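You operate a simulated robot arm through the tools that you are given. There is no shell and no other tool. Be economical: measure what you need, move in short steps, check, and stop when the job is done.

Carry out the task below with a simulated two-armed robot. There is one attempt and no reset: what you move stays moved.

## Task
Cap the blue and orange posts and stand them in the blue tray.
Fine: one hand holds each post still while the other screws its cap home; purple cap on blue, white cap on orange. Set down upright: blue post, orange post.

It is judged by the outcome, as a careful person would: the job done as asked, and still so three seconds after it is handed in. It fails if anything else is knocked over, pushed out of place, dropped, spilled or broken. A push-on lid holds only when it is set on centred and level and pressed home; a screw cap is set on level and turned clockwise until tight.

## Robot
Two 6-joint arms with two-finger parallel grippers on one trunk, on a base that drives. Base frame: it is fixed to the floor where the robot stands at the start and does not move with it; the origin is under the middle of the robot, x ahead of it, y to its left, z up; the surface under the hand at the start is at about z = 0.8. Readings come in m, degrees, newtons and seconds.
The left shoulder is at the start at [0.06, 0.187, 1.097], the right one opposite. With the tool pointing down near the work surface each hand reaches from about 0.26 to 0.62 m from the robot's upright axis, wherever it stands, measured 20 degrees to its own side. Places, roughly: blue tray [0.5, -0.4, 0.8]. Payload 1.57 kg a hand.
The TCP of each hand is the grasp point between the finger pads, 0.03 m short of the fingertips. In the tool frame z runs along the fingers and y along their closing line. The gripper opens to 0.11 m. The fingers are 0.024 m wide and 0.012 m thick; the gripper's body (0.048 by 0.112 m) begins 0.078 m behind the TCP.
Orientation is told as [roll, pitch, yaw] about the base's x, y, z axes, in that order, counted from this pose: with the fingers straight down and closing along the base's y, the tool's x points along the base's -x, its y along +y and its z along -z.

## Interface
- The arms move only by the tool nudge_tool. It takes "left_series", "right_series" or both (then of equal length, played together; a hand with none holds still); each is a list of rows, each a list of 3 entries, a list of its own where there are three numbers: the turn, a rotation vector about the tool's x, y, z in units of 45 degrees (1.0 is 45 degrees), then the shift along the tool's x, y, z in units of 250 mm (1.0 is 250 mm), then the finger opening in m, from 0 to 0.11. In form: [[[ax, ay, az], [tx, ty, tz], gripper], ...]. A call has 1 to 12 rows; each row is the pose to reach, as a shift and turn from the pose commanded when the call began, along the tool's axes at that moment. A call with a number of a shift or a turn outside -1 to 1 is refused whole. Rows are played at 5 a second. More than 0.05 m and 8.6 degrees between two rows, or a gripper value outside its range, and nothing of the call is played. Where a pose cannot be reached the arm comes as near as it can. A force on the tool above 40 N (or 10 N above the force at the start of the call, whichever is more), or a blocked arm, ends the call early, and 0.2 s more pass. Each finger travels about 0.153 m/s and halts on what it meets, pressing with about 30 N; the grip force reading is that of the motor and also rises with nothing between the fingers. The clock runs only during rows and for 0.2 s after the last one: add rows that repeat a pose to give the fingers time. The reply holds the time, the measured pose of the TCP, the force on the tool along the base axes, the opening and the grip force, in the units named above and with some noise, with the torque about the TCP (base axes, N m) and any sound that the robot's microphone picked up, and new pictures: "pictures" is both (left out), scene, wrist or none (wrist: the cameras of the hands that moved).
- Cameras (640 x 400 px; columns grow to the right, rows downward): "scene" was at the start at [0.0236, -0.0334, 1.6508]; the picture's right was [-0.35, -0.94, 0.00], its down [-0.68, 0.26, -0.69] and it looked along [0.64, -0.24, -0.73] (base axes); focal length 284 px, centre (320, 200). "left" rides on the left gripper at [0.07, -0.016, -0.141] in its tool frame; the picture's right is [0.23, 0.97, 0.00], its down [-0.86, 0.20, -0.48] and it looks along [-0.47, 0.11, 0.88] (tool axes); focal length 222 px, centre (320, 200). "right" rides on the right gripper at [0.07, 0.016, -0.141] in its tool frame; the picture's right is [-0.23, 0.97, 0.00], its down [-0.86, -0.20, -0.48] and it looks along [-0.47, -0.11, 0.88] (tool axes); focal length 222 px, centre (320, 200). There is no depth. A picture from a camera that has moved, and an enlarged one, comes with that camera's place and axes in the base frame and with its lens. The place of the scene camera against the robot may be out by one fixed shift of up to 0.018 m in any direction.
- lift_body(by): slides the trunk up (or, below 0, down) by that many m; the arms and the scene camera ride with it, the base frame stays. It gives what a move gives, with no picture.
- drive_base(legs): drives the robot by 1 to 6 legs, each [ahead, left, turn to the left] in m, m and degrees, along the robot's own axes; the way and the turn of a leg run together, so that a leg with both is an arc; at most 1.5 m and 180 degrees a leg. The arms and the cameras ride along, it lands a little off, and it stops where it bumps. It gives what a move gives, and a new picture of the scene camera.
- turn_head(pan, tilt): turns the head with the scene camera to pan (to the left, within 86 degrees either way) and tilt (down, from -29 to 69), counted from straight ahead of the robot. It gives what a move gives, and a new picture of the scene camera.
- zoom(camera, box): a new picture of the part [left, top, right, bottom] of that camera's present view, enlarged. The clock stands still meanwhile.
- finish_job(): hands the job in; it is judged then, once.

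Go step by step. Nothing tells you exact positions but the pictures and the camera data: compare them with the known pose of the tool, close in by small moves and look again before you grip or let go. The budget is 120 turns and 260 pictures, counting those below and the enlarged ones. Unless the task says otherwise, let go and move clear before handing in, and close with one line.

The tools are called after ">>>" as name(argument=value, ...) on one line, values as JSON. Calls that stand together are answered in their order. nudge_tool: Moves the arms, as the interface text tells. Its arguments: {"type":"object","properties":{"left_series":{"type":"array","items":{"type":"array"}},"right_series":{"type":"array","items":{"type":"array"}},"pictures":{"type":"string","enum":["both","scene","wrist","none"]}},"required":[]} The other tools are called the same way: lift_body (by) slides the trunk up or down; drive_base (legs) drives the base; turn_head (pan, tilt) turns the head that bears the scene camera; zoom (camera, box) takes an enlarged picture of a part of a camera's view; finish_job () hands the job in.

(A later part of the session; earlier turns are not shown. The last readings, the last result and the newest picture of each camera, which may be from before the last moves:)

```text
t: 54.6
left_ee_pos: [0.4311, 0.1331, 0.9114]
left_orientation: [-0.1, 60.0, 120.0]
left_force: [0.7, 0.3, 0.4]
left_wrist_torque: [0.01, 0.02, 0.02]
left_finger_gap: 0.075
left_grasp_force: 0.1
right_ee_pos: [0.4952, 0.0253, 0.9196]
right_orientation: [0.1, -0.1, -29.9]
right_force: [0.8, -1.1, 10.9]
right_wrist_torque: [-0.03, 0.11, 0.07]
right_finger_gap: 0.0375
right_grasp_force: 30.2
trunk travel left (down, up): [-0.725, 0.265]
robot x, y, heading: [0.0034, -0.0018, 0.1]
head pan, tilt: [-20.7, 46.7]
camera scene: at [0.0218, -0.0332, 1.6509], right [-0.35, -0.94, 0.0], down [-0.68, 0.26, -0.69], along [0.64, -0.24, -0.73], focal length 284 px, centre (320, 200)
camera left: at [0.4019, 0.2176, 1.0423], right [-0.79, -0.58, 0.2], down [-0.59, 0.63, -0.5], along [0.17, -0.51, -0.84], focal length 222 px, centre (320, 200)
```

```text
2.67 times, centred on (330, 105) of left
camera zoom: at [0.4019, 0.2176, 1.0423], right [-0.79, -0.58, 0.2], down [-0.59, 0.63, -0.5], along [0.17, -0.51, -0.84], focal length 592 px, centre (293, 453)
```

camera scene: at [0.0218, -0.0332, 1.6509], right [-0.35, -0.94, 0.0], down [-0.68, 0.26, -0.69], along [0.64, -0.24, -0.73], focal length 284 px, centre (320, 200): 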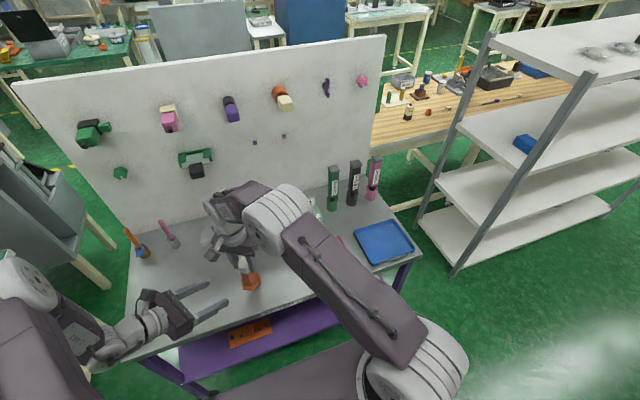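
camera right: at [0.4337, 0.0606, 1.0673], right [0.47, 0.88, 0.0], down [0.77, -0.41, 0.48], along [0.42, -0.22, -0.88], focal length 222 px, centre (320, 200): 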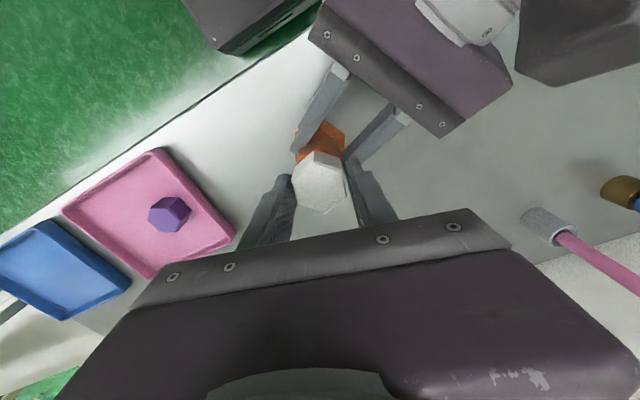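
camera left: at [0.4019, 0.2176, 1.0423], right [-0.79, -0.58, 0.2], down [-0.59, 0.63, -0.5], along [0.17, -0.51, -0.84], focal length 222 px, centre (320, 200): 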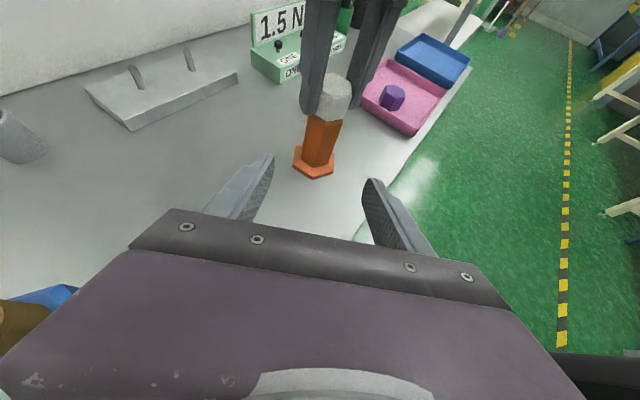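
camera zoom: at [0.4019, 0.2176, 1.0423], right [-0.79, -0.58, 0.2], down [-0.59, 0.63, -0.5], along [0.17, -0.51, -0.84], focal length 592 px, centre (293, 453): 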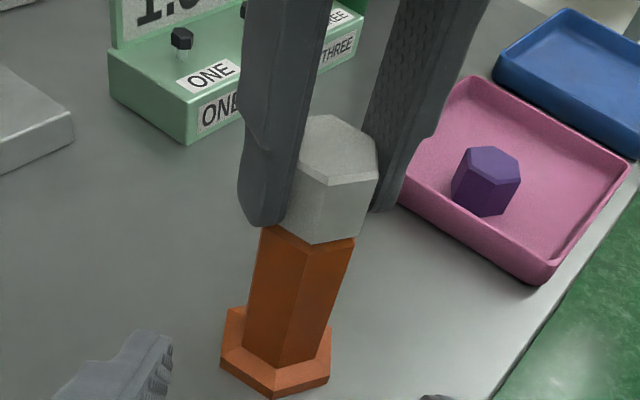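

The cap sits flush on the post. I'll lift the assembly with the right hand and carry it to the far side of the blue tray.

>>> nudge_tool(right_series=[[[0, 0, 0], [0, 0, -0.04], 0.02], [[0, 0, 0], [0, 0, -0.12], 0.02], [[0, 0, 0], [0, 0, -0.24], 0.02], [[0, 0, 0], [0, 0, -0.34], 0.02], [[0, 0, 0], [-0.063, -0.127, -0.34], 0.02], [[0, 0, 0], [-0.126, -0.254, -0.34], 0.02], [[0, 0, 0], [-0.19, -0.381, -0.34], 0.02], [[0, 0, 0], [-0.253, -0.508, -0.34], 0.02], [[0, 0, 0], [-0.316, -0.635, -0.34], 0.02], [[0, 0, 0], [-0.38, -0.762, -0.34], 0.02], [[0, 0, 0], [-0.443, -0.889, -0.34], 0.02]], pictures="scene")

>>> nudge_tool(right_series=[[[0, 0, 0], [-0.063, -0.127, 0], 0.02], [[0, 0, 0], [-0.126, -0.254, 0], 0.02], [[0, 0, 0], [-0.19, -0.381, 0], 0.02], [[0, 0, 0], [-0.253, -0.508, 0], 0.02], [[0, 0, 0], [-0.316, -0.635, 0], 0.02], [[0, 0, 0], [-0.38, -0.762, 0], 0.02], [[0, 0, 0], [-0.443, -0.889, 0], 0.02], [[0, 0, 0], [-0.443, -0.889, 0], 0.02]], pictures="both")

>>> zoom(camera="scene", box=[320, 180, 440, 280])

>>> zoom(camera="left", box=[340, 0, 500, 110])

```text
t: 57.0
left_ee_pos: [0.4338, 0.1301, 0.9111]
left_orientation: [0.0, 59.9, 119.9]
left_force: [-0.9, -0.8, -0.2]
left_wrist_torque: [0.01, -0.03, 0.01]
left_finger_gap: 0.0749
left_grasp_force: 0.0
right_ee_pos: [0.482, -0.2224, 1.005]
right_orientation: [0.1, 0.1, -30.0]
right_force: [-0.7, -0.8, -0.5]
right_wrist_torque: [0.02, -0.02, -0.03]
right_finger_gap: 0.0373
right_grasp_force: 30.2
trunk travel left (down, up): [-0.725, 0.265]
robot x, y, heading: [-0.0009, 0.0004, -0.0]
head pan, tilt: [-20.7, 46.7]
camera scene: at [0.0239, -0.0351, 1.6508], right [-0.35, -0.94, 0.0], down [-0.68, 0.26, -0.68], along [0.64, -0.24, -0.73], focal length 284 px, centre (320, 200)
```

scene: 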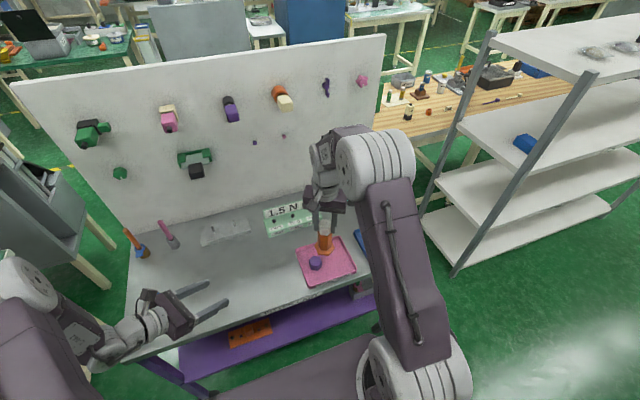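

```text
t: 58.8
left_ee_pos: [0.4346, 0.1343, 0.9098]
left_orientation: [0.1, 59.9, 120.0]
left_force: [-0.5, 0.2, -0.6]
left_wrist_torque: [-0.03, -0.02, -0.02]
left_finger_gap: 0.0752
left_grasp_force: 0.0
right_ee_pos: [0.4672, -0.471, 1.0062]
right_orientation: [0.0, 0.0, -30.0]
right_force: [0.3, 0.1, -1.7]
right_wrist_torque: [-0.02, 0.03, 0.03]
right_finger_gap: 0.0369
right_grasp_force: 30.2
trunk travel left (down, up): [-0.725, 0.265]
robot x, y, heading: [0.0008, -0.0023, 0.3]
head pan, tilt: [-20.7, 46.7]
camera scene: at [0.0238, -0.0325, 1.6508], right [-0.35, -0.94, 0.0], down [-0.68, 0.26, -0.69], along [0.64, -0.24, -0.73], focal length 284 px, centre (320, 200)
camera right: at [0.4155, -0.4208, 1.1475], right [0.68, 0.73, 0.0], down [0.64, -0.6, 0.48], along [0.35, -0.33, -0.88], focal length 222 px, centre (320, 200)
```

scene: 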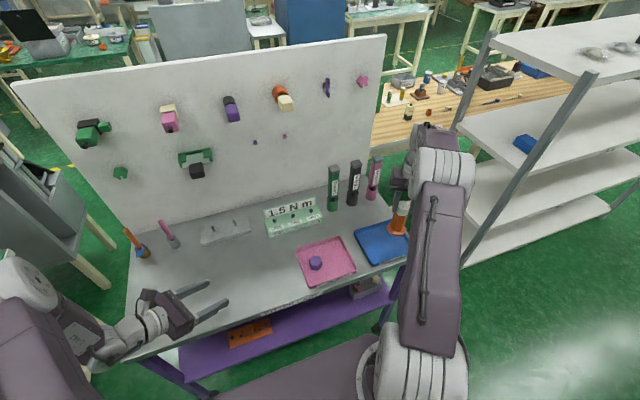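
right: 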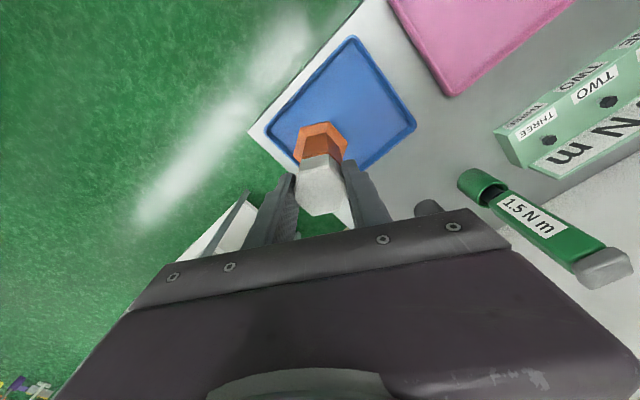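

```text
4.00 times, centred on (380, 230) of scene
camera zoom: at [0.0238, -0.0325, 1.6508], right [-0.35, -0.94, 0.0], down [-0.68, 0.26, -0.69], along [0.64, -0.24, -0.73], focal length 1136 px, centre (80, 80)
```

zoom: 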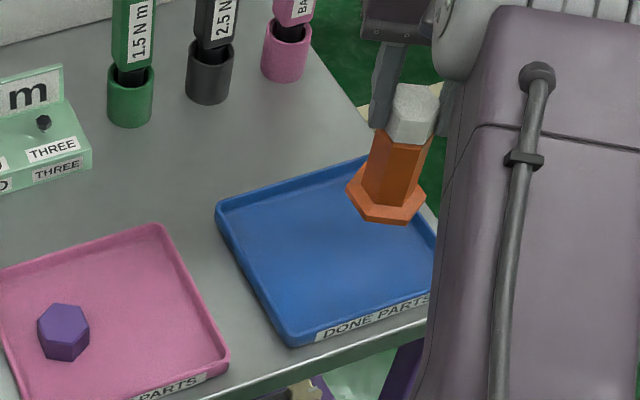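

```text
3.64 times, centred on (420, 55) of left
camera zoom: at [0.4034, 0.2179, 1.0415], right [-0.79, -0.59, 0.2], down [-0.59, 0.63, -0.5], along [0.17, -0.51, -0.84], focal length 808 px, centre (-44, 727)
```

zoom: 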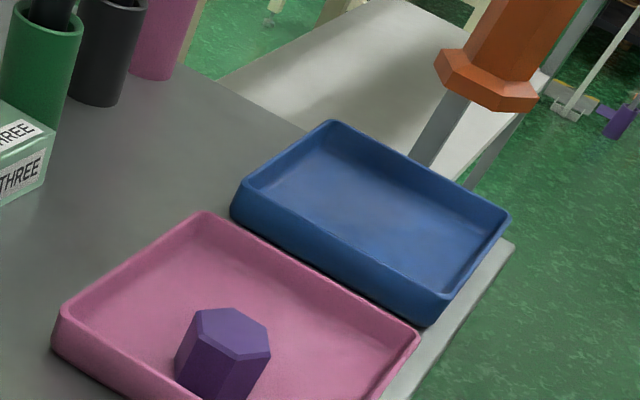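

The tray spans x 0.41–0.55, y −0.52…−0.36. I'll shift slightly to [0.478, −0.476] and lower until contact.

>>> nudge_tool(right_series=[[[0, 0, 0], [-0.05, 0.006, 0.05], 0.02], [[0, 0, 0], [-0.05, 0.006, 0.13], 0.02], [[0, 0, 0], [-0.05, 0.006, 0.21], 0.02], [[0, 0, 0], [-0.05, 0.006, 0.28], 0.02], [[0, 0, 0], [-0.05, 0.006, 0.29], 0.02]], pictures="wrist")

>>> zoom(camera="left", box=[340, 0, 500, 110])

>>> zoom(camera="scene", box=[320, 180, 440, 280])

```text
t: 60.0
left_ee_pos: [0.4335, 0.1326, 0.9103]
left_orientation: [0.0, 59.9, 120.0]
left_force: [0.2, 0.4, -0.6]
left_wrist_torque: [-0.01, -0.04, 0.03]
left_finger_gap: 0.0752
left_grasp_force: 0.1
right_ee_pos: [0.4789, -0.473, 0.9302]
right_orientation: [0.0, -0.1, -29.9]
right_force: [0.0, -0.4, -1.7]
right_wrist_torque: [-0.01, -0.01, 0.01]
right_finger_gap: 0.037
right_grasp_force: 30.1
trunk travel left (down, up): [-0.725, 0.265]
robot x, y, heading: [0.0029, -0.0061, 0.1]
head pan, tilt: [-20.7, 46.7]
camera right: at [0.4273, -0.4237, 1.0734], right [0.68, 0.73, 0.0], down [0.64, -0.6, 0.48], along [0.35, -0.33, -0.88], focal length 222 px, centre (320, 200)
```

right: 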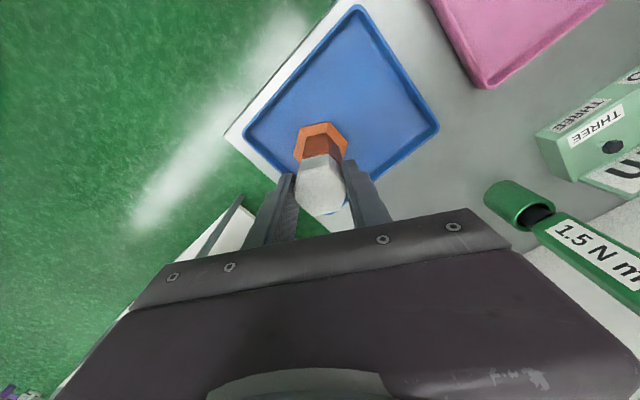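

```text
3.64 times, centred on (420, 55) of left
camera zoom: at [0.4032, 0.2174, 1.0417], right [-0.79, -0.59, 0.2], down [-0.59, 0.63, -0.5], along [0.17, -0.51, -0.84], focal length 808 px, centre (-44, 727)
```

zoom: 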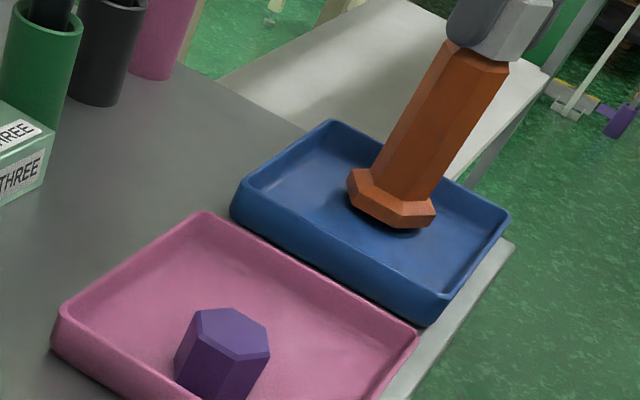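

```text
4.00 times, centred on (380, 230) of scene
camera zoom: at [0.0235, -0.0333, 1.6508], right [-0.35, -0.94, 0.0], down [-0.68, 0.26, -0.69], along [0.64, -0.24, -0.73], focal length 1136 px, centre (80, 80)
```

zoom: 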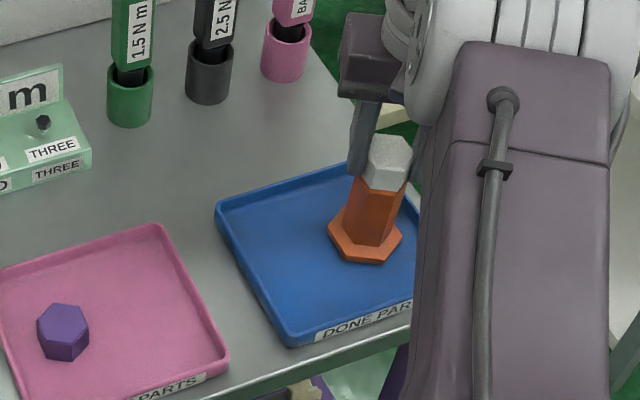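

Clear of the tray walls. I'll lower gently until contact.

>>> nudge_tool(right_series=[[[0, 0, 0], [0, 0, 0.006], 0.02], [[0, 0, 0], [0, 0, 0.012], 0.02], [[0, 0, 0], [0, 0, 0.018], 0.02], [[0, 0, 0], [0, 0, 0.018], 0.02]], pictures="none")

```text
t: 61.0
left_ee_pos: [0.4338, 0.1327, 0.9103]
left_orientation: [0.0, 60.0, 120.1]
left_force: [-0.1, 0.2, -0.1]
left_wrist_torque: [-0.01, -0.03, 0.0]
left_finger_gap: 0.0753
left_grasp_force: 0.0
right_ee_pos: [0.4802, -0.4736, 0.9266]
right_orientation: [0.0, 0.0, -29.9]
right_force: [0.5, 0.6, -1.8]
right_wrist_torque: [0.0, -0.01, 0.01]
right_finger_gap: 0.0369
right_grasp_force: 29.8
trunk travel left (down, up): [-0.725, 0.265]
robot x, y, heading: [-0.0019, 0.0002, -0.2]
head pan, tilt: [-20.7, 46.7]
```

>>> nudge_tool(right_series=[[[0, 0, 0], [0, 0, 0.005], 0.02], [[0, 0, 0], [0, 0, 0.01], 0.02], [[0, 0, 0], [0, 0, 0.014], 0.02], [[0, 0, 0], [0, 0, 0.014], 0.02]], pictures="none")

```text
t: 62.0
left_ee_pos: [0.4336, 0.1311, 0.9106]
left_orientation: [-0.1, 60.0, 119.9]
left_force: [0.5, -0.1, 0.2]
left_wrist_torque: [0.01, -0.02, 0.0]
left_finger_gap: 0.075
left_grasp_force: 0.0
right_ee_pos: [0.4797, -0.4744, 0.9243]
right_orientation: [-0.1, 0.0, -29.9]
right_force: [1.2, -0.7, 0.9]
right_wrist_torque: [-0.03, -0.03, -0.04]
right_finger_gap: 0.0368
right_grasp_force: 29.8
trunk travel left (down, up): [-0.725, 0.265]
robot x, y, heading: [0.0008, -0.003, -0.0]
head pan, tilt: [-20.7, 46.7]
```

Contact is just starting. I'll lower 0.7 mm more, open and rise straight up.

>>> nudge_tool(right_series=[[[0, 0, 0], [0, 0, 0.003], 0.02], [[0, 0, 0], [0, 0, 0.003], 0.02], [[0, 0, 0], [0, 0, 0.003], 0.045], [[0, 0, 0], [0, 0, 0.003], 0.062], [[0, 0, 0], [0, 0, -0.05], 0.062], [[0, 0, 0], [0, 0, -0.2], 0.062], [[0, 0, 0], [0, 0, -0.38], 0.062]], pictures="wrist")

>>> zoom(camera="left", box=[340, 0, 500, 110])

```text
t: 63.6
left_ee_pos: [0.4329, 0.1326, 0.9106]
left_orientation: [0.0, 60.0, 119.9]
left_force: [-0.5, -0.3, 0.2]
left_wrist_torque: [0.04, 0.0, -0.03]
left_finger_gap: 0.0748
left_grasp_force: 0.1
right_ee_pos: [0.4781, -0.4717, 1.02]
right_orientation: [0.0, 0.1, -29.9]
right_force: [-0.2, 0.9, 0.0]
right_wrist_torque: [0.0, 0.0, 0.04]
right_finger_gap: 0.062
right_grasp_force: 0.0
trunk travel left (down, up): [-0.725, 0.265]
robot x, y, heading: [-0.0041, -0.0033, -0.0]
head pan, tilt: [-20.7, 46.7]
camera right: at [0.4272, -0.4218, 1.1631], right [0.68, 0.73, 0.0], down [0.64, -0.6, 0.48], along [0.35, -0.33, -0.88], focal length 222 px, centre (320, 200)
```

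right: 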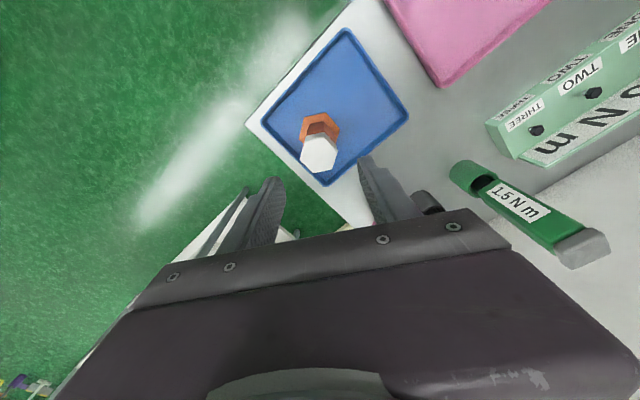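

```text
3.64 times, centred on (420, 55) of left
camera zoom: at [0.4027, 0.218, 1.0417], right [-0.79, -0.59, 0.2], down [-0.59, 0.63, -0.5], along [0.17, -0.51, -0.84], focal length 808 px, centre (-44, 727)
```

zoom: 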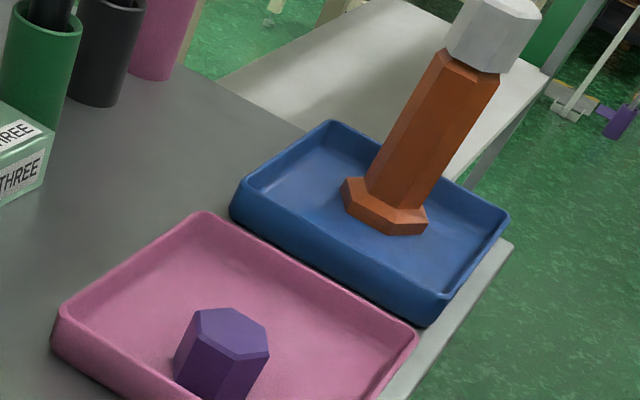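

The orange post stands upright in the tray with its white cap. Now I'll bring the right hand over the purple cap (yawed +15 so its pads meet the flats) and swing the left hand around to view the blue post.

>>> nudge_tool(right_series=[[[0, 0, -0.14], [0.079, 0.141, -0.02], 0.062], [[0, 0, -0.29], [0.159, 0.282, -0.02], 0.062], [[0, 0, -0.43], [0.238, 0.423, -0.02], 0.062], [[0, 0, -0.57], [0.318, 0.563, -0.02], 0.062], [[0, 0, -0.71], [0.397, 0.704, 0], 0.062], [[0, 0, -0.86], [0.477, 0.845, 0.05], 0.062], [[0, 0, -1], [0.556, 0.986, 0.1], 0.062]], left_series=[[[0.1, 0, -0.0577], [0.03, 0.01, -0.062], 0.075], [[0.18, 0, -0.1], [0.06, 0.02, -0.124], 0.075], [[0.26, 0, -0.15], [0.09, 0.03, -0.186], 0.075], [[0.34, 0, -0.2], [0.12, 0.04, -0.248], 0.075], [[0.42, 0, -0.245], [0.15, 0.05, -0.31], 0.075], [[0.5, 0, -0.29], [0.18, 0.062, -0.372], 0.075], [[0.577, 0, -0.333], [0.21, 0.073, -0.436], 0.075]], pictures="wrist")

>>> nudge_tool(left_series=[[[0.144, 0, -0.083], [-0.032, -0.09, -0.073], 0.075], [[0.288, 0, -0.167], [-0.064, -0.18, -0.146], 0.075], [[0.433, 0, -0.25], [-0.096, -0.27, -0.219], 0.075], [[0.577, 0, -0.333], [-0.127, -0.363, -0.291], 0.075]], pictures="both")

>>> zoom(camera="right", box=[240, 100, 400, 220])

```text
t: 65.2
left_ee_pos: [0.4114, 0.2015, 0.9982]
left_orientation: [0.3, 60.1, 150.2]
left_force: [-0.2, -0.3, 0.2]
left_wrist_torque: [0.0, 0.01, -0.02]
left_finger_gap: 0.0754
left_grasp_force: 0.1
left hand out of reach, approached as far as the arm can: row 6, 7
right_ee_pos: [0.4798, -0.1897, 0.9913]
right_orientation: [0.0, 0.0, 15.1]
right_force: [0.2, -0.2, -0.6]
right_wrist_torque: [-0.04, 0.0, 0.0]
right_finger_gap: 0.0621
right_grasp_force: 0.0
trunk travel left (down, up): [-0.725, 0.265]
robot x, y, heading: [0.0012, 0.0015, 0.2]
head pan, tilt: [-20.7, 46.7]
camera right: at [0.4084, -0.1913, 1.1341], right [-0.04, 1.0, 0.0], down [0.88, 0.03, 0.48], along [0.48, 0.02, -0.88], focal length 222 px, centre (320, 200)
camera left: at [0.3427, 0.2621, 1.1302], right [-0.39, -0.9, 0.2], down [-0.83, 0.25, -0.5], along [0.4, -0.36, -0.84], focal length 222 px, centre (320, 200)
```

right: 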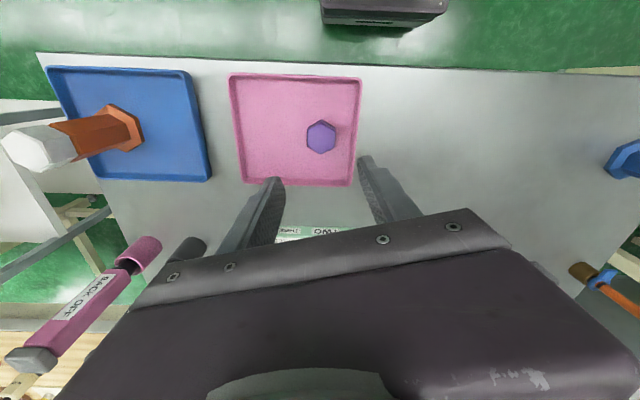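
left: 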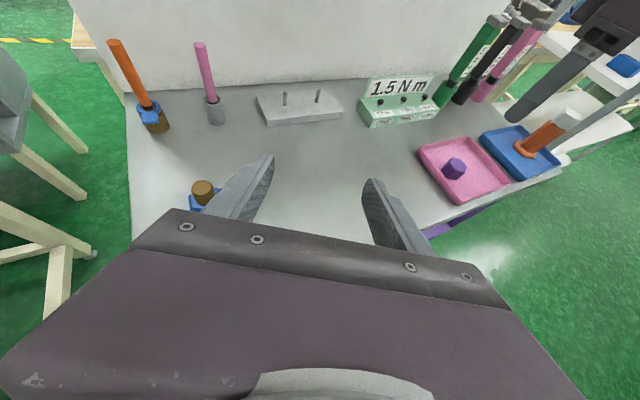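

```text
t: 66.2
left_ee_pos: [0.4058, 0.3442, 0.9967]
left_orientation: [0.0, 60.1, -179.8]
left_force: [0.7, -0.1, -0.3]
left_wrist_torque: [-0.04, -0.02, -0.01]
left_finger_gap: 0.075
left_grasp_force: 0.1
left hand out of reach, approached as far as the arm can: row 1, 2, 3, 4
right_ee_pos: [0.479, -0.1911, 0.9904]
right_orientation: [-0.1, 0.0, 15.1]
right_force: [0.2, 0.8, 0.8]
right_wrist_torque: [0.01, -0.03, 0.0]
right_finger_gap: 0.0621
right_grasp_force: 0.1
trunk travel left (down, up): [-0.725, 0.265]
robot x, y, heading: [0.0029, 0.0007, -0.0]
head pan, tilt: [-20.7, 46.7]
camera scene: at [0.0232, -0.0324, 1.6509], right [-0.35, -0.94, 0.0], down [-0.68, 0.26, -0.69], along [0.64, -0.24, -0.73], focal length 284 px, centre (320, 200)
camera left: at [0.3169, 0.3614, 1.1284], right [0.11, -0.97, 0.2], down [-0.84, -0.2, -0.5], along [0.53, -0.11, -0.84], focal length 222 px, centre (320, 200)
```

scene: 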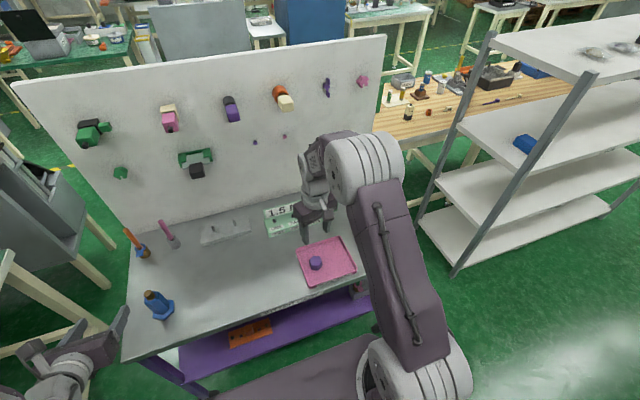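
left: 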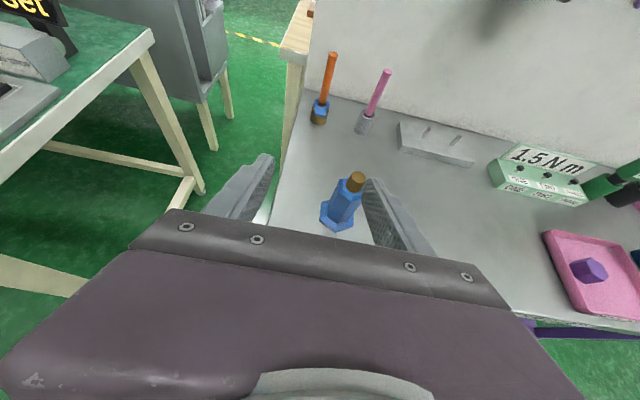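

```text
3.33 times, centred on (320, 160) of right
camera zoom: at [0.4083, -0.1925, 1.134], right [-0.03, 1.0, 0.0], down [0.88, 0.03, 0.48], along [0.48, 0.02, -0.88], focal length 740 px, centre (320, 333)
```

zoom: 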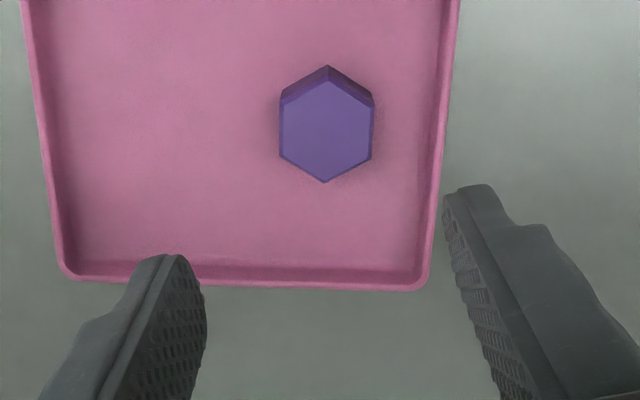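

The purple cap's flats appear to face ±y, so yaw 0 for it. The left hand couldn't fully reach its commanded pose, so I'll zoom in on the blue post from here before moving on.

>>> zoom(camera="left", box=[280, 150, 400, 250])

>>> zoom(camera="scene", box=[100, 260, 220, 340])

```text
4.00 times, centred on (340, 200) of left
camera zoom: at [0.3169, 0.3614, 1.1284], right [0.11, -0.97, 0.2], down [-0.84, -0.2, -0.5], along [0.53, -0.11, -0.84], focal length 888 px, centre (240, 200)
```

zoom: 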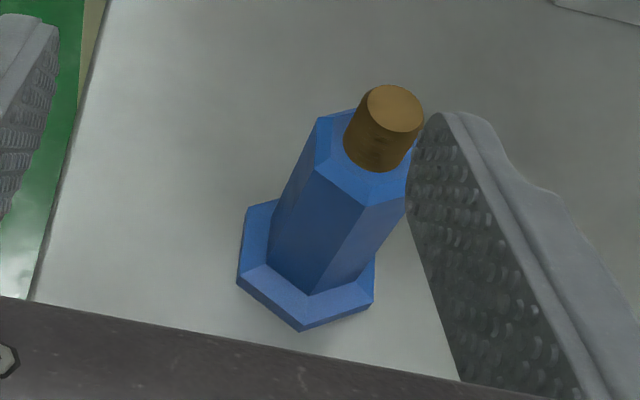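

```text
5.00 times, centred on (160, 300) of scene
camera zoom: at [0.0232, -0.0324, 1.6509], right [-0.35, -0.94, 0.0], down [-0.68, 0.26, -0.69], along [0.64, -0.24, -0.73], focal length 1420 px, centre (1120, -300)
```

zoom: 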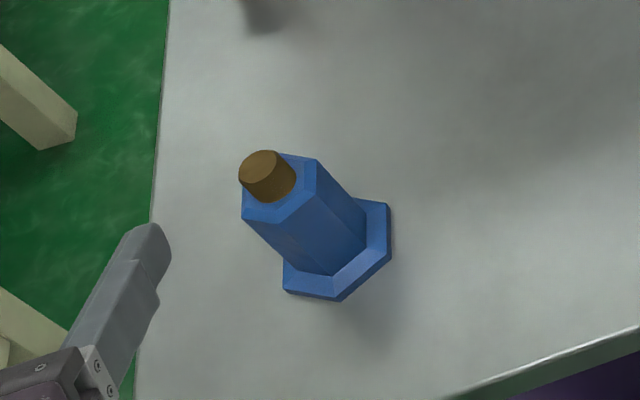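

Blue post is at about [0.499, 0.288] with the same size and hex orientation as the orange one had. I'll turn the left hand back toward yaw 120, in steps because of the reach limits, and bring the right hand to yaw 0 over the purple cap.

>>> nudge_tool(left_series=[[[-0.144, 0, 0.083], [0.01, -0.026, 0.01], 0.075], [[-0.288, 0, 0.167], [0.02, -0.052, 0.02], 0.075], [[-0.433, 0, 0.25], [0.03, -0.078, 0.03], 0.075], [[-0.577, 0, 0.333], [0.038, -0.104, 0.042], 0.075]], right_series=[[[0, 0, 0.1], [-0.002, 0.002, 0.05], 0.062], [[0, 0, 0.2], [-0.004, 0.004, 0.1], 0.06], [[0, 0, 0.3], [-0.006, 0.006, 0.15], 0.058], [[0, 0, 0.333], [-0.008, 0.008, 0.2], 0.056]], pictures="none")

>>> zoom(camera="right", box=[240, 100, 400, 220])

```text
t: 67.2
left_ee_pos: [0.4169, 0.3704, 1.0001]
left_orientation: [0.2, 59.9, 150.0]
left_force: [0.7, -0.5, -0.2]
left_wrist_torque: [0.0, -0.02, -0.02]
left_finger_gap: 0.0751
left_grasp_force: 0.1
right_ee_pos: [0.4815, -0.1867, 0.9449]
right_orientation: [0.0, 0.1, 0.0]
right_force: [0.1, 0.6, -0.6]
right_wrist_torque: [-0.01, -0.01, -0.01]
right_finger_gap: 0.056
right_grasp_force: 0.0
trunk travel left (down, up): [-0.725, 0.265]
robot x, y, heading: [-0.0019, 0.0026, 0.1]
head pan, tilt: [-20.7, 46.7]
```

```text
3.33 times, centred on (320, 160) of right
camera zoom: at [0.4121, -0.1699, 1.0871], right [0.23, 0.97, 0.0], down [0.86, -0.2, 0.48], along [0.47, -0.11, -0.88], focal length 740 px, centre (320, 333)
```

zoom: 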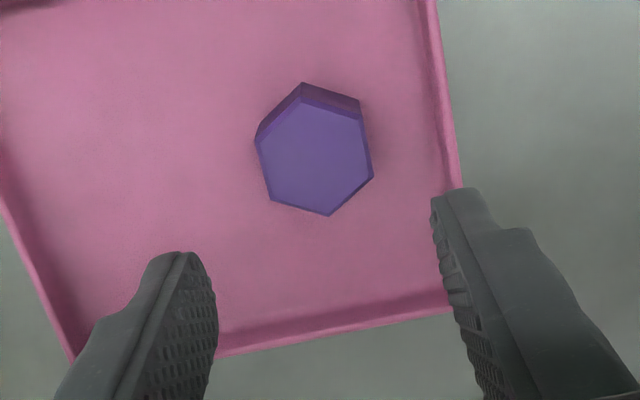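

The commanded pose follows the reached pose, good. I'll continue the left hand to yaw 120 and lower the right hand around the purple cap with a narrow opening, because the tray wall is close.

>>> nudge_tool(left_series=[[[-0.144, 0, 0.083], [-0.048, -0.02, 0.057], 0.075], [[-0.288, 0, 0.167], [-0.096, -0.04, 0.114], 0.075], [[-0.433, 0, 0.25], [-0.144, -0.06, 0.17], 0.072], [[-0.577, 0, 0.333], [-0.192, -0.081, 0.227], 0.07]], right_series=[[[0, 0, 0], [0.003, -0.013, 0.1], 0.05], [[0, 0, 0], [0.003, -0.013, 0.2], 0.05], [[0, 0, 0], [0.003, -0.013, 0.3], 0.05], [[0, 0, 0], [0.003, -0.013, 0.398], 0.05]], pictures="wrist")

>>> zoom(camera="right", box=[240, 120, 400, 240])

>>> zoom(camera="left", box=[260, 70, 400, 210])

```text
t: 68.2
left_ee_pos: [0.4492, 0.3752, 0.9296]
left_orientation: [0.4, 60.0, 120.2]
left_force: [-0.2, -0.3, -1.3]
left_wrist_torque: [0.0, 0.0, -0.03]
left_finger_gap: 0.0701
left_grasp_force: 0.1
right_ee_pos: [0.4832, -0.1911, 0.8463]
right_orientation: [0.0, 0.1, 0.1]
right_force: [-0.7, 0.1, -0.7]
right_wrist_torque: [0.01, 0.07, 0.01]
right_finger_gap: 0.0502
right_grasp_force: 0.0
trunk travel left (down, up): [-0.725, 0.265]
robot x, y, heading: [-0.002, -0.0021, -0.1]
head pan, tilt: [-20.7, 46.7]
camera right: at [0.4141, -0.1744, 0.99], right [0.23, 0.97, 0.0], down [0.86, -0.2, 0.48], along [0.47, -0.11, -0.88], focal length 222 px, centre (320, 200)
camera left: at [0.4194, 0.4598, 1.0605], right [-0.79, -0.58, 0.2], down [-0.59, 0.63, -0.5], along [0.17, -0.51, -0.84], focal length 222 px, centre (320, 200)
```

right: 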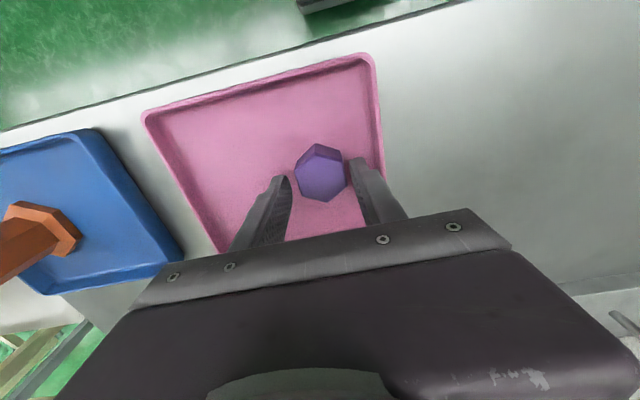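
left: 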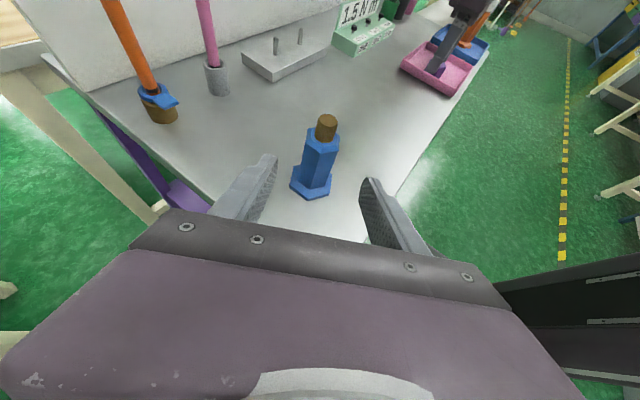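

```text
3.33 times, centred on (320, 180) of right
camera zoom: at [0.4141, -0.1744, 0.99], right [0.23, 0.97, 0.0], down [0.86, -0.2, 0.48], along [0.47, -0.11, -0.88], focal length 740 px, centre (320, 267)
```

zoom: 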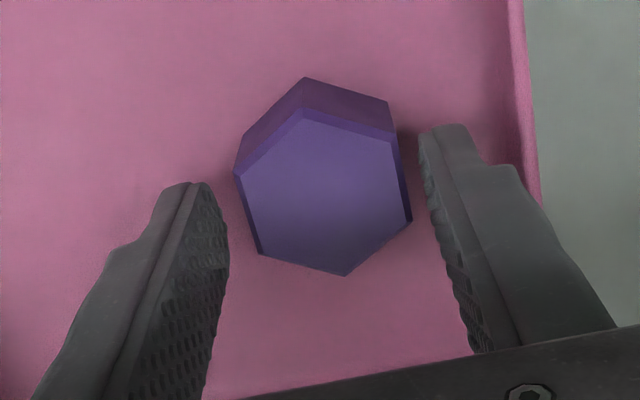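

```text
2.86 times, centred on (330, 140) of left
camera zoom: at [0.4194, 0.4598, 1.0605], right [-0.79, -0.58, 0.2], down [-0.59, 0.63, -0.5], along [0.17, -0.51, -0.84], focal length 635 px, centre (291, 371)
```

zoom: 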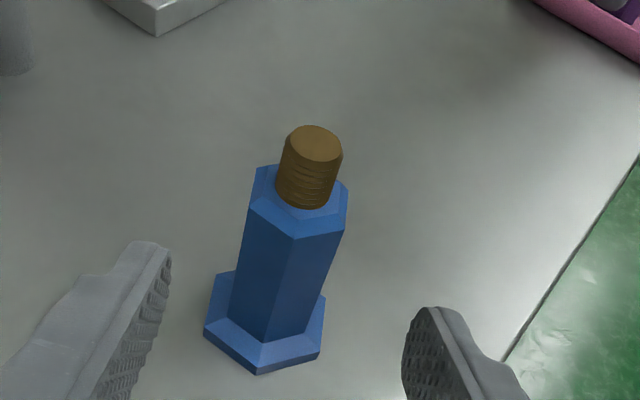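

Gap readings show the parts really grip flat (37 mm) when turned 30° from how their hexes look; the seemingly flat grips read 42 mm. So I'll take the purple cap at yaw +30 and the blue post with the left hand at yaw 150.

>>> nudge_tool(left_series=[[[0.09, 0, -0.052], [-0.011, 0.026, 0.022], 0.07], [[0.18, 0, -0.104], [-0.022, 0.052, 0.044], 0.07], [[0.27, 0, -0.156], [-0.033, 0.078, 0.066], 0.07], [[0.36, 0, -0.208], [-0.044, 0.104, 0.088], 0.07], [[0.45, 0, -0.26], [-0.055, 0.13, 0.11], 0.07], [[0.52, 0, -0.3], [-0.065, 0.155, 0.13], 0.07], [[0.577, 0, -0.333], [-0.074, 0.177, 0.15], 0.07]], right_series=[[[0, 0, 0], [0.004, 0, -0.05], 0.05], [[0, 0, -0.17], [0.008, 0, -0.05], 0.05], [[0, 0, -0.34], [0.008, 0, -0.05], 0.05], [[0, 0, -0.5], [0.008, 0, -0.05], 0.05], [[0, 0, -0.667], [0.008, 0.002, -0.05], 0.05], [[0, 0, -0.667], [0.008, 0.002, -0.025], 0.05], [[0, 0, -0.667], [0.008, 0.002, 0], 0.05]], pictures="wrist")

>>> zoom(camera="right", box=[240, 120, 400, 240])

>>> zoom(camera="left", box=[240, 70, 400, 210])

```text
t: 69.8
left_ee_pos: [0.4215, 0.3296, 0.8959]
left_orientation: [0.0, 60.0, 150.0]
left_force: [-0.6, -0.5, 0.5]
left_wrist_torque: [-0.03, 0.02, 0.0]
left_finger_gap: 0.07
left_grasp_force: 0.0
right_ee_pos: [0.4797, -0.1918, 0.8453]
right_orientation: [0.0, 0.0, 30.1]
right_force: [-1.2, -0.5, 0.4]
right_wrist_torque: [0.02, 0.02, -0.01]
right_finger_gap: 0.0503
right_grasp_force: 0.1
trunk travel left (down, up): [-0.725, 0.265]
robot x, y, heading: [0.0023, -0.0027, 0.1]
head pan, tilt: [-20.7, 46.7]
camera right: at [0.4118, -0.2113, 0.9877], right [-0.29, 0.96, 0.0], down [0.84, 0.26, 0.48], along [0.46, 0.14, -0.88], focal length 222 px, centre (320, 200)
camera left: at [0.3545, 0.3889, 1.0274], right [-0.39, -0.9, 0.2], down [-0.83, 0.25, -0.5], along [0.4, -0.36, -0.84], focal length 222 px, centre (320, 200)
```

right: 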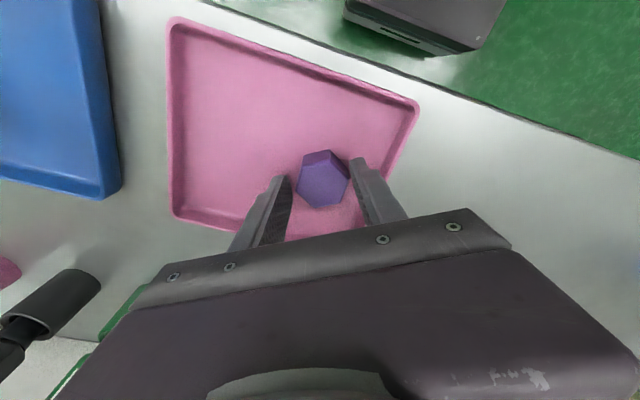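
left: 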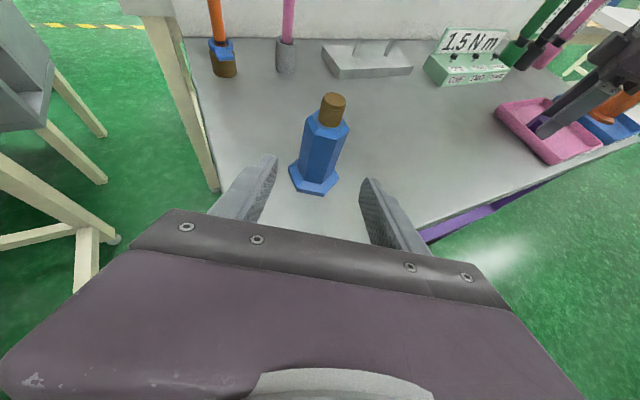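

```text
3.33 times, centred on (320, 180) of right
camera zoom: at [0.4118, -0.2113, 0.9877], right [-0.29, 0.96, 0.0], down [0.84, 0.26, 0.48], along [0.46, 0.14, -0.88], focal length 740 px, centre (320, 267)
```

zoom: 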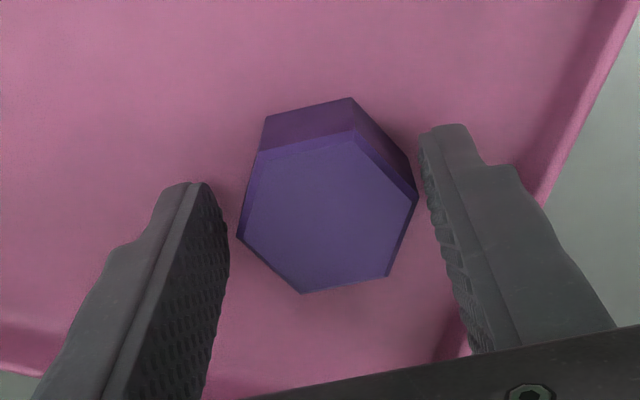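

```text
2.86 times, centred on (320, 140) of left
camera zoom: at [0.3545, 0.3889, 1.0274], right [-0.39, -0.9, 0.2], down [-0.83, 0.25, -0.5], along [0.4, -0.36, -0.84], focal length 635 px, centre (320, 371)
```

zoom: 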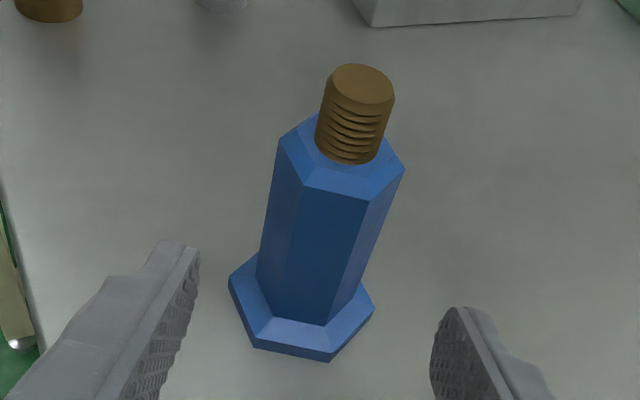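

I'll close the right hand on the purple cap to test the 37 mm bite, and advance the left hand onto the blue post.

>>> nudge_tool(left_series=[[[0, 0, 0], [-0.003, -0.01, 0.09], 0.07], [[0, 0, 0], [-0.006, -0.01, 0.18], 0.07], [[0, 0, 0], [-0.009, -0.01, 0.27], 0.07], [[0, 0, 0], [-0.011, -0.01, 0.364], 0.07], [[0, 0, 0], [-0.011, -0.01, 0.364], 0.07]], right_series=[[[0, 0, 0], [0, 0, 0], 0.045], [[0, 0, 0], [0, 0, 0], 0.04], [[0, 0, 0], [0, 0, 0], 0.03], [[0, 0, 0], [0, 0, 0], 0.02], [[0, 0, 0], [0, 0, 0], 0.02]], pictures="wrist")

>>> zoom(camera="right", box=[240, 120, 400, 240])

```text
t: 71.0
left_ee_pos: [0.49, 0.2943, 0.8492]
left_orientation: [0.0, 60.0, 150.0]
left_force: [0.3, -0.1, 0.0]
left_wrist_torque: [-0.03, 0.0, 0.0]
left_finger_gap: 0.0699
left_grasp_force: 0.1
right_ee_pos: [0.4785, -0.1917, 0.844]
right_orientation: [0.0, -0.1, 30.2]
right_force: [0.3, -0.9, -0.5]
right_wrist_torque: [0.0, -0.03, 0.02]
right_finger_gap: 0.0367
right_grasp_force: 30.0
trunk travel left (down, up): [-0.725, 0.265]
robot x, y, heading: [0.0002, 0.0023, -0.0]
head pan, tilt: [-20.7, 46.7]
camera right: at [0.4114, -0.2111, 0.9878], right [-0.29, 0.96, 0.0], down [0.84, 0.26, 0.48], along [0.46, 0.14, -0.88], focal length 222 px, centre (320, 200)
camera left: at [0.4217, 0.3524, 0.9801], right [-0.39, -0.9, 0.2], down [-0.83, 0.25, -0.5], along [0.4, -0.36, -0.84], focal length 222 px, centre (320, 200)
```

right: 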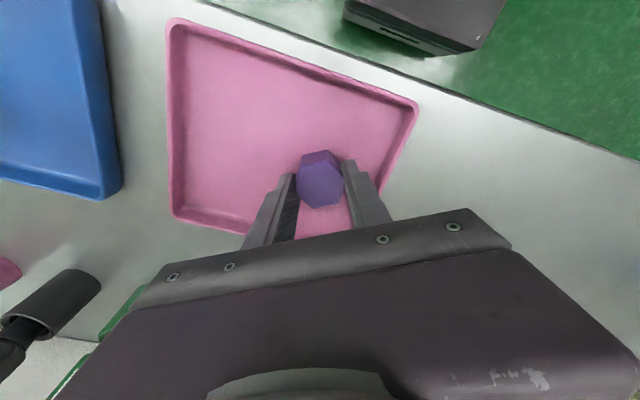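
left: 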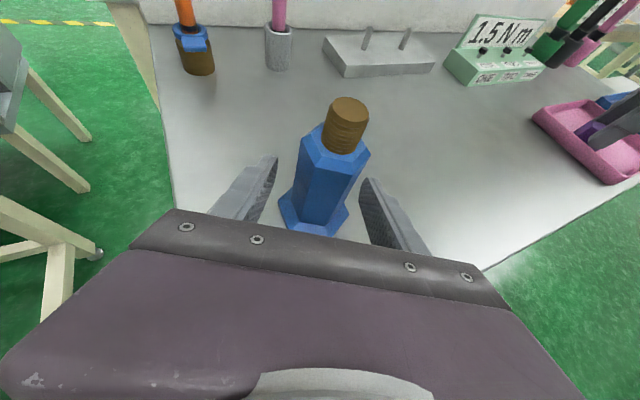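

```text
3.33 times, centred on (320, 180) of right
camera zoom: at [0.4114, -0.2111, 0.9878], right [-0.29, 0.96, 0.0], down [0.84, 0.26, 0.48], along [0.46, 0.14, -0.88], focal length 740 px, centre (320, 267)
```

zoom: 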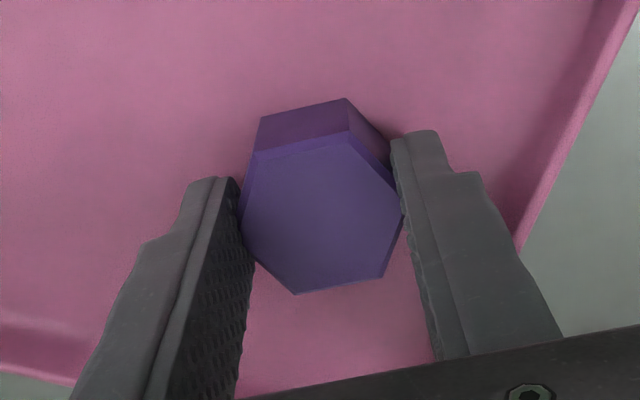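

Gap 36.7 mm: a true flat bite. Now I'll close the left hand on the blue post and lift the purple cap.

>>> nudge_tool(left_series=[[[0, 0, 0], [0, 0, 0], 0.055], [[0, 0, 0], [0, 0, 0], 0.044], [[0, 0, 0], [0, 0, 0], 0.03], [[0, 0, 0], [0, 0, 0], 0.02], [[0, 0, 0], [0, 0, 0], 0.02]], right_series=[[[0, 0, 0], [0, 0, -0.06], 0.02], [[0, 0, 0], [0, 0, -0.2], 0.02], [[0, 0, 0], [0, 0, -0.36], 0.02], [[0, 0, 0], [0, 0, -0.52], 0.02], [[0, 0, 0], [0, 0, -0.6], 0.02]], pictures="wrist")

```text
t: 72.2
left_ee_pos: [0.4905, 0.2943, 0.8496]
left_orientation: [0.0, 60.0, 150.0]
left_force: [0.6, 0.4, 0.9]
left_wrist_torque: [0.04, -0.06, 0.01]
left_finger_gap: 0.0375
left_grasp_force: 29.6
right_ee_pos: [0.4777, -0.1923, 0.9962]
right_orientation: [-0.1, 0.1, 30.0]
right_force: [-0.4, 0.0, -0.7]
right_wrist_torque: [0.03, -0.02, 0.0]
right_finger_gap: 0.0368
right_grasp_force: 30.4
trunk travel left (down, up): [-0.725, 0.265]
robot x, y, heading: [0.0016, 0.0005, -0.2]
head pan, tilt: [-20.7, 46.7]
camera right: at [0.4109, -0.2122, 1.1381], right [-0.29, 0.96, 0.0], down [0.84, 0.26, 0.48], along [0.46, 0.14, -0.88], focal length 222 px, centre (320, 200)
camera left: at [0.4217, 0.3525, 0.9801], right [-0.39, -0.9, 0.2], down [-0.83, 0.25, -0.5], along [0.4, -0.36, -0.84], focal length 222 px, centre (320, 200)
```

right: 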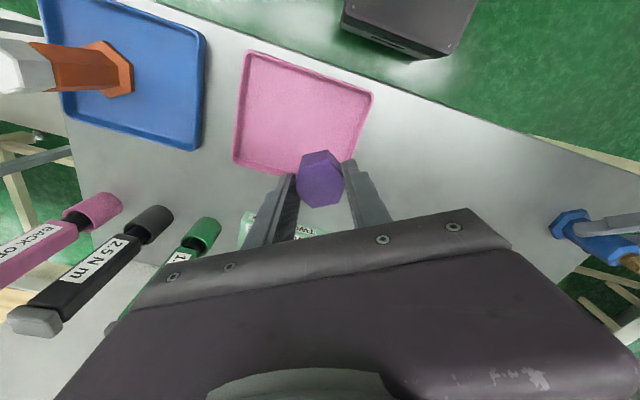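
left: 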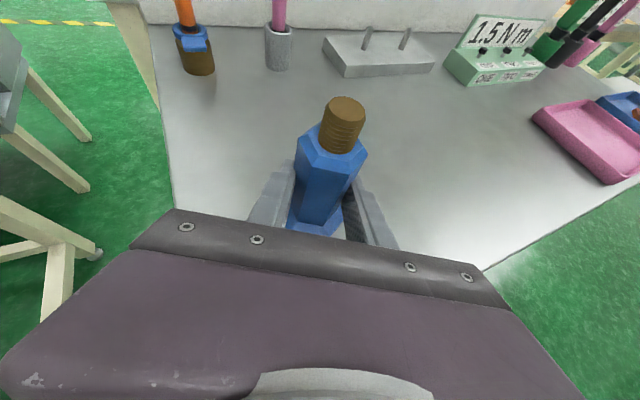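

Both gripped squarely. I'll lift the blue post 30 mm, carry it to mid-bench while turning the hand to yaw 120, then set it down there for capping.

>>> nudge_tool(left_series=[[[0, 0, 0], [0.035, 0, -0.02], 0.02], [[0, 0, 0], [0.104, 0, -0.06], 0.02], [[-0.115, 0, 0.067], [0.128, 0.083, -0.018], 0.02], [[-0.231, 0, 0.133], [0.152, 0.166, 0.024], 0.02], [[-0.346, 0, 0.2], [0.176, 0.25, 0.066], 0.02], [[-0.462, 0, 0.267], [0.2, 0.333, 0.107], 0.02], [[-0.577, 0, 0.333], [0.224, 0.416, 0.148], 0.02]], pictures="wrist")

>>> nudge_tool(left_series=[[[0, 0, 0], [0.059, 0.067, 0.102], 0.02], [[0, 0, 0], [0.118, 0.134, 0.204], 0.02], [[0, 0, 0], [0.176, 0.201, 0.306], 0.02], [[0, 0, 0], [0.235, 0.268, 0.408], 0.02], [[0, 0, 0], [0.235, 0.268, 0.408], 0.02]], pictures="both")

```text
t: 73.8
left_ee_pos: [0.4945, 0.1709, 0.8796]
left_orientation: [0.0, 60.0, 119.9]
left_force: [0.1, -0.5, -1.0]
left_wrist_torque: [0.05, 0.02, -0.01]
left_finger_gap: 0.0377
left_grasp_force: 30.5
right_ee_pos: [0.4787, -0.1927, 0.9953]
right_orientation: [0.0, 0.1, 30.0]
right_force: [-0.3, 1.2, -0.7]
right_wrist_torque: [-0.01, 0.0, 0.01]
right_finger_gap: 0.037
right_grasp_force: 29.6
trunk travel left (down, up): [-0.725, 0.265]
robot x, y, heading: [0.0021, -0.0029, 0.0]
head pan, tilt: [-20.7, 46.7]
camera left: at [0.4636, 0.2568, 1.0104], right [-0.79, -0.58, 0.2], down [-0.59, 0.63, -0.5], along [0.17, -0.51, -0.84], focal length 222 px, centre (320, 200)
```

left: 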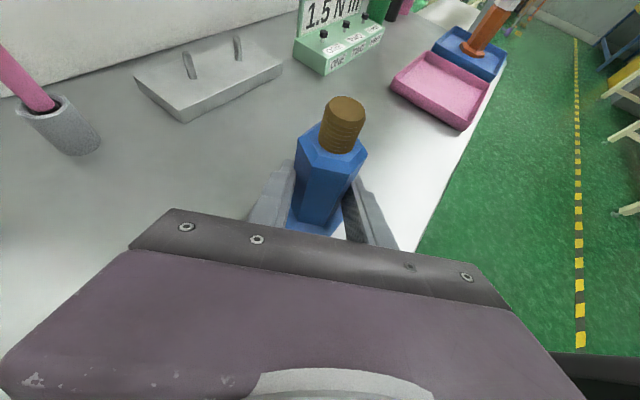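

```text
t: 75.0
left_ee_pos: [0.491, 0.0416, 0.8784]
left_orientation: [0.0, 60.0, 120.1]
left_force: [-0.4, 0.6, -1.3]
left_wrist_torque: [0.04, 0.02, 0.03]
left_finger_gap: 0.0376
left_grasp_force: 30.0
right_ee_pos: [0.4795, -0.1923, 0.9965]
right_orientation: [0.0, 0.0, 30.0]
right_force: [1.0, 0.0, -0.5]
right_wrist_torque: [-0.01, 0.02, -0.02]
right_finger_gap: 0.037
right_grasp_force: 30.0
trunk travel left (down, up): [-0.725, 0.265]
robot x, y, heading: [-0.002, -0.0009, 0.1]
head pan, tilt: [-20.7, 46.7]
camera scene: at [0.0238, -0.0323, 1.6508], right [-0.35, -0.94, 0.0], down [-0.68, 0.26, -0.69], along [0.64, -0.24, -0.73], focal length 284 px, centre (320, 200)
camera left: at [0.4605, 0.1259, 1.0099], right [-0.79, -0.59, 0.2], down [-0.59, 0.63, -0.5], along [0.17, -0.51, -0.84], focal length 222 px, centre (320, 200)
```

scene: 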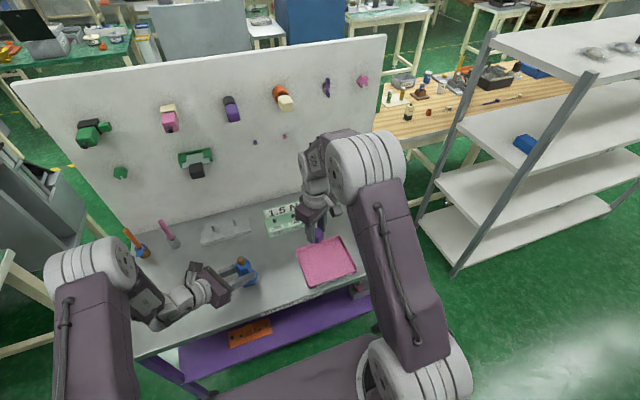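
left: 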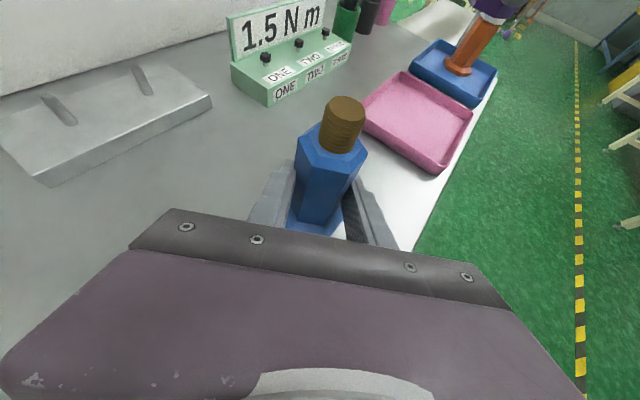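

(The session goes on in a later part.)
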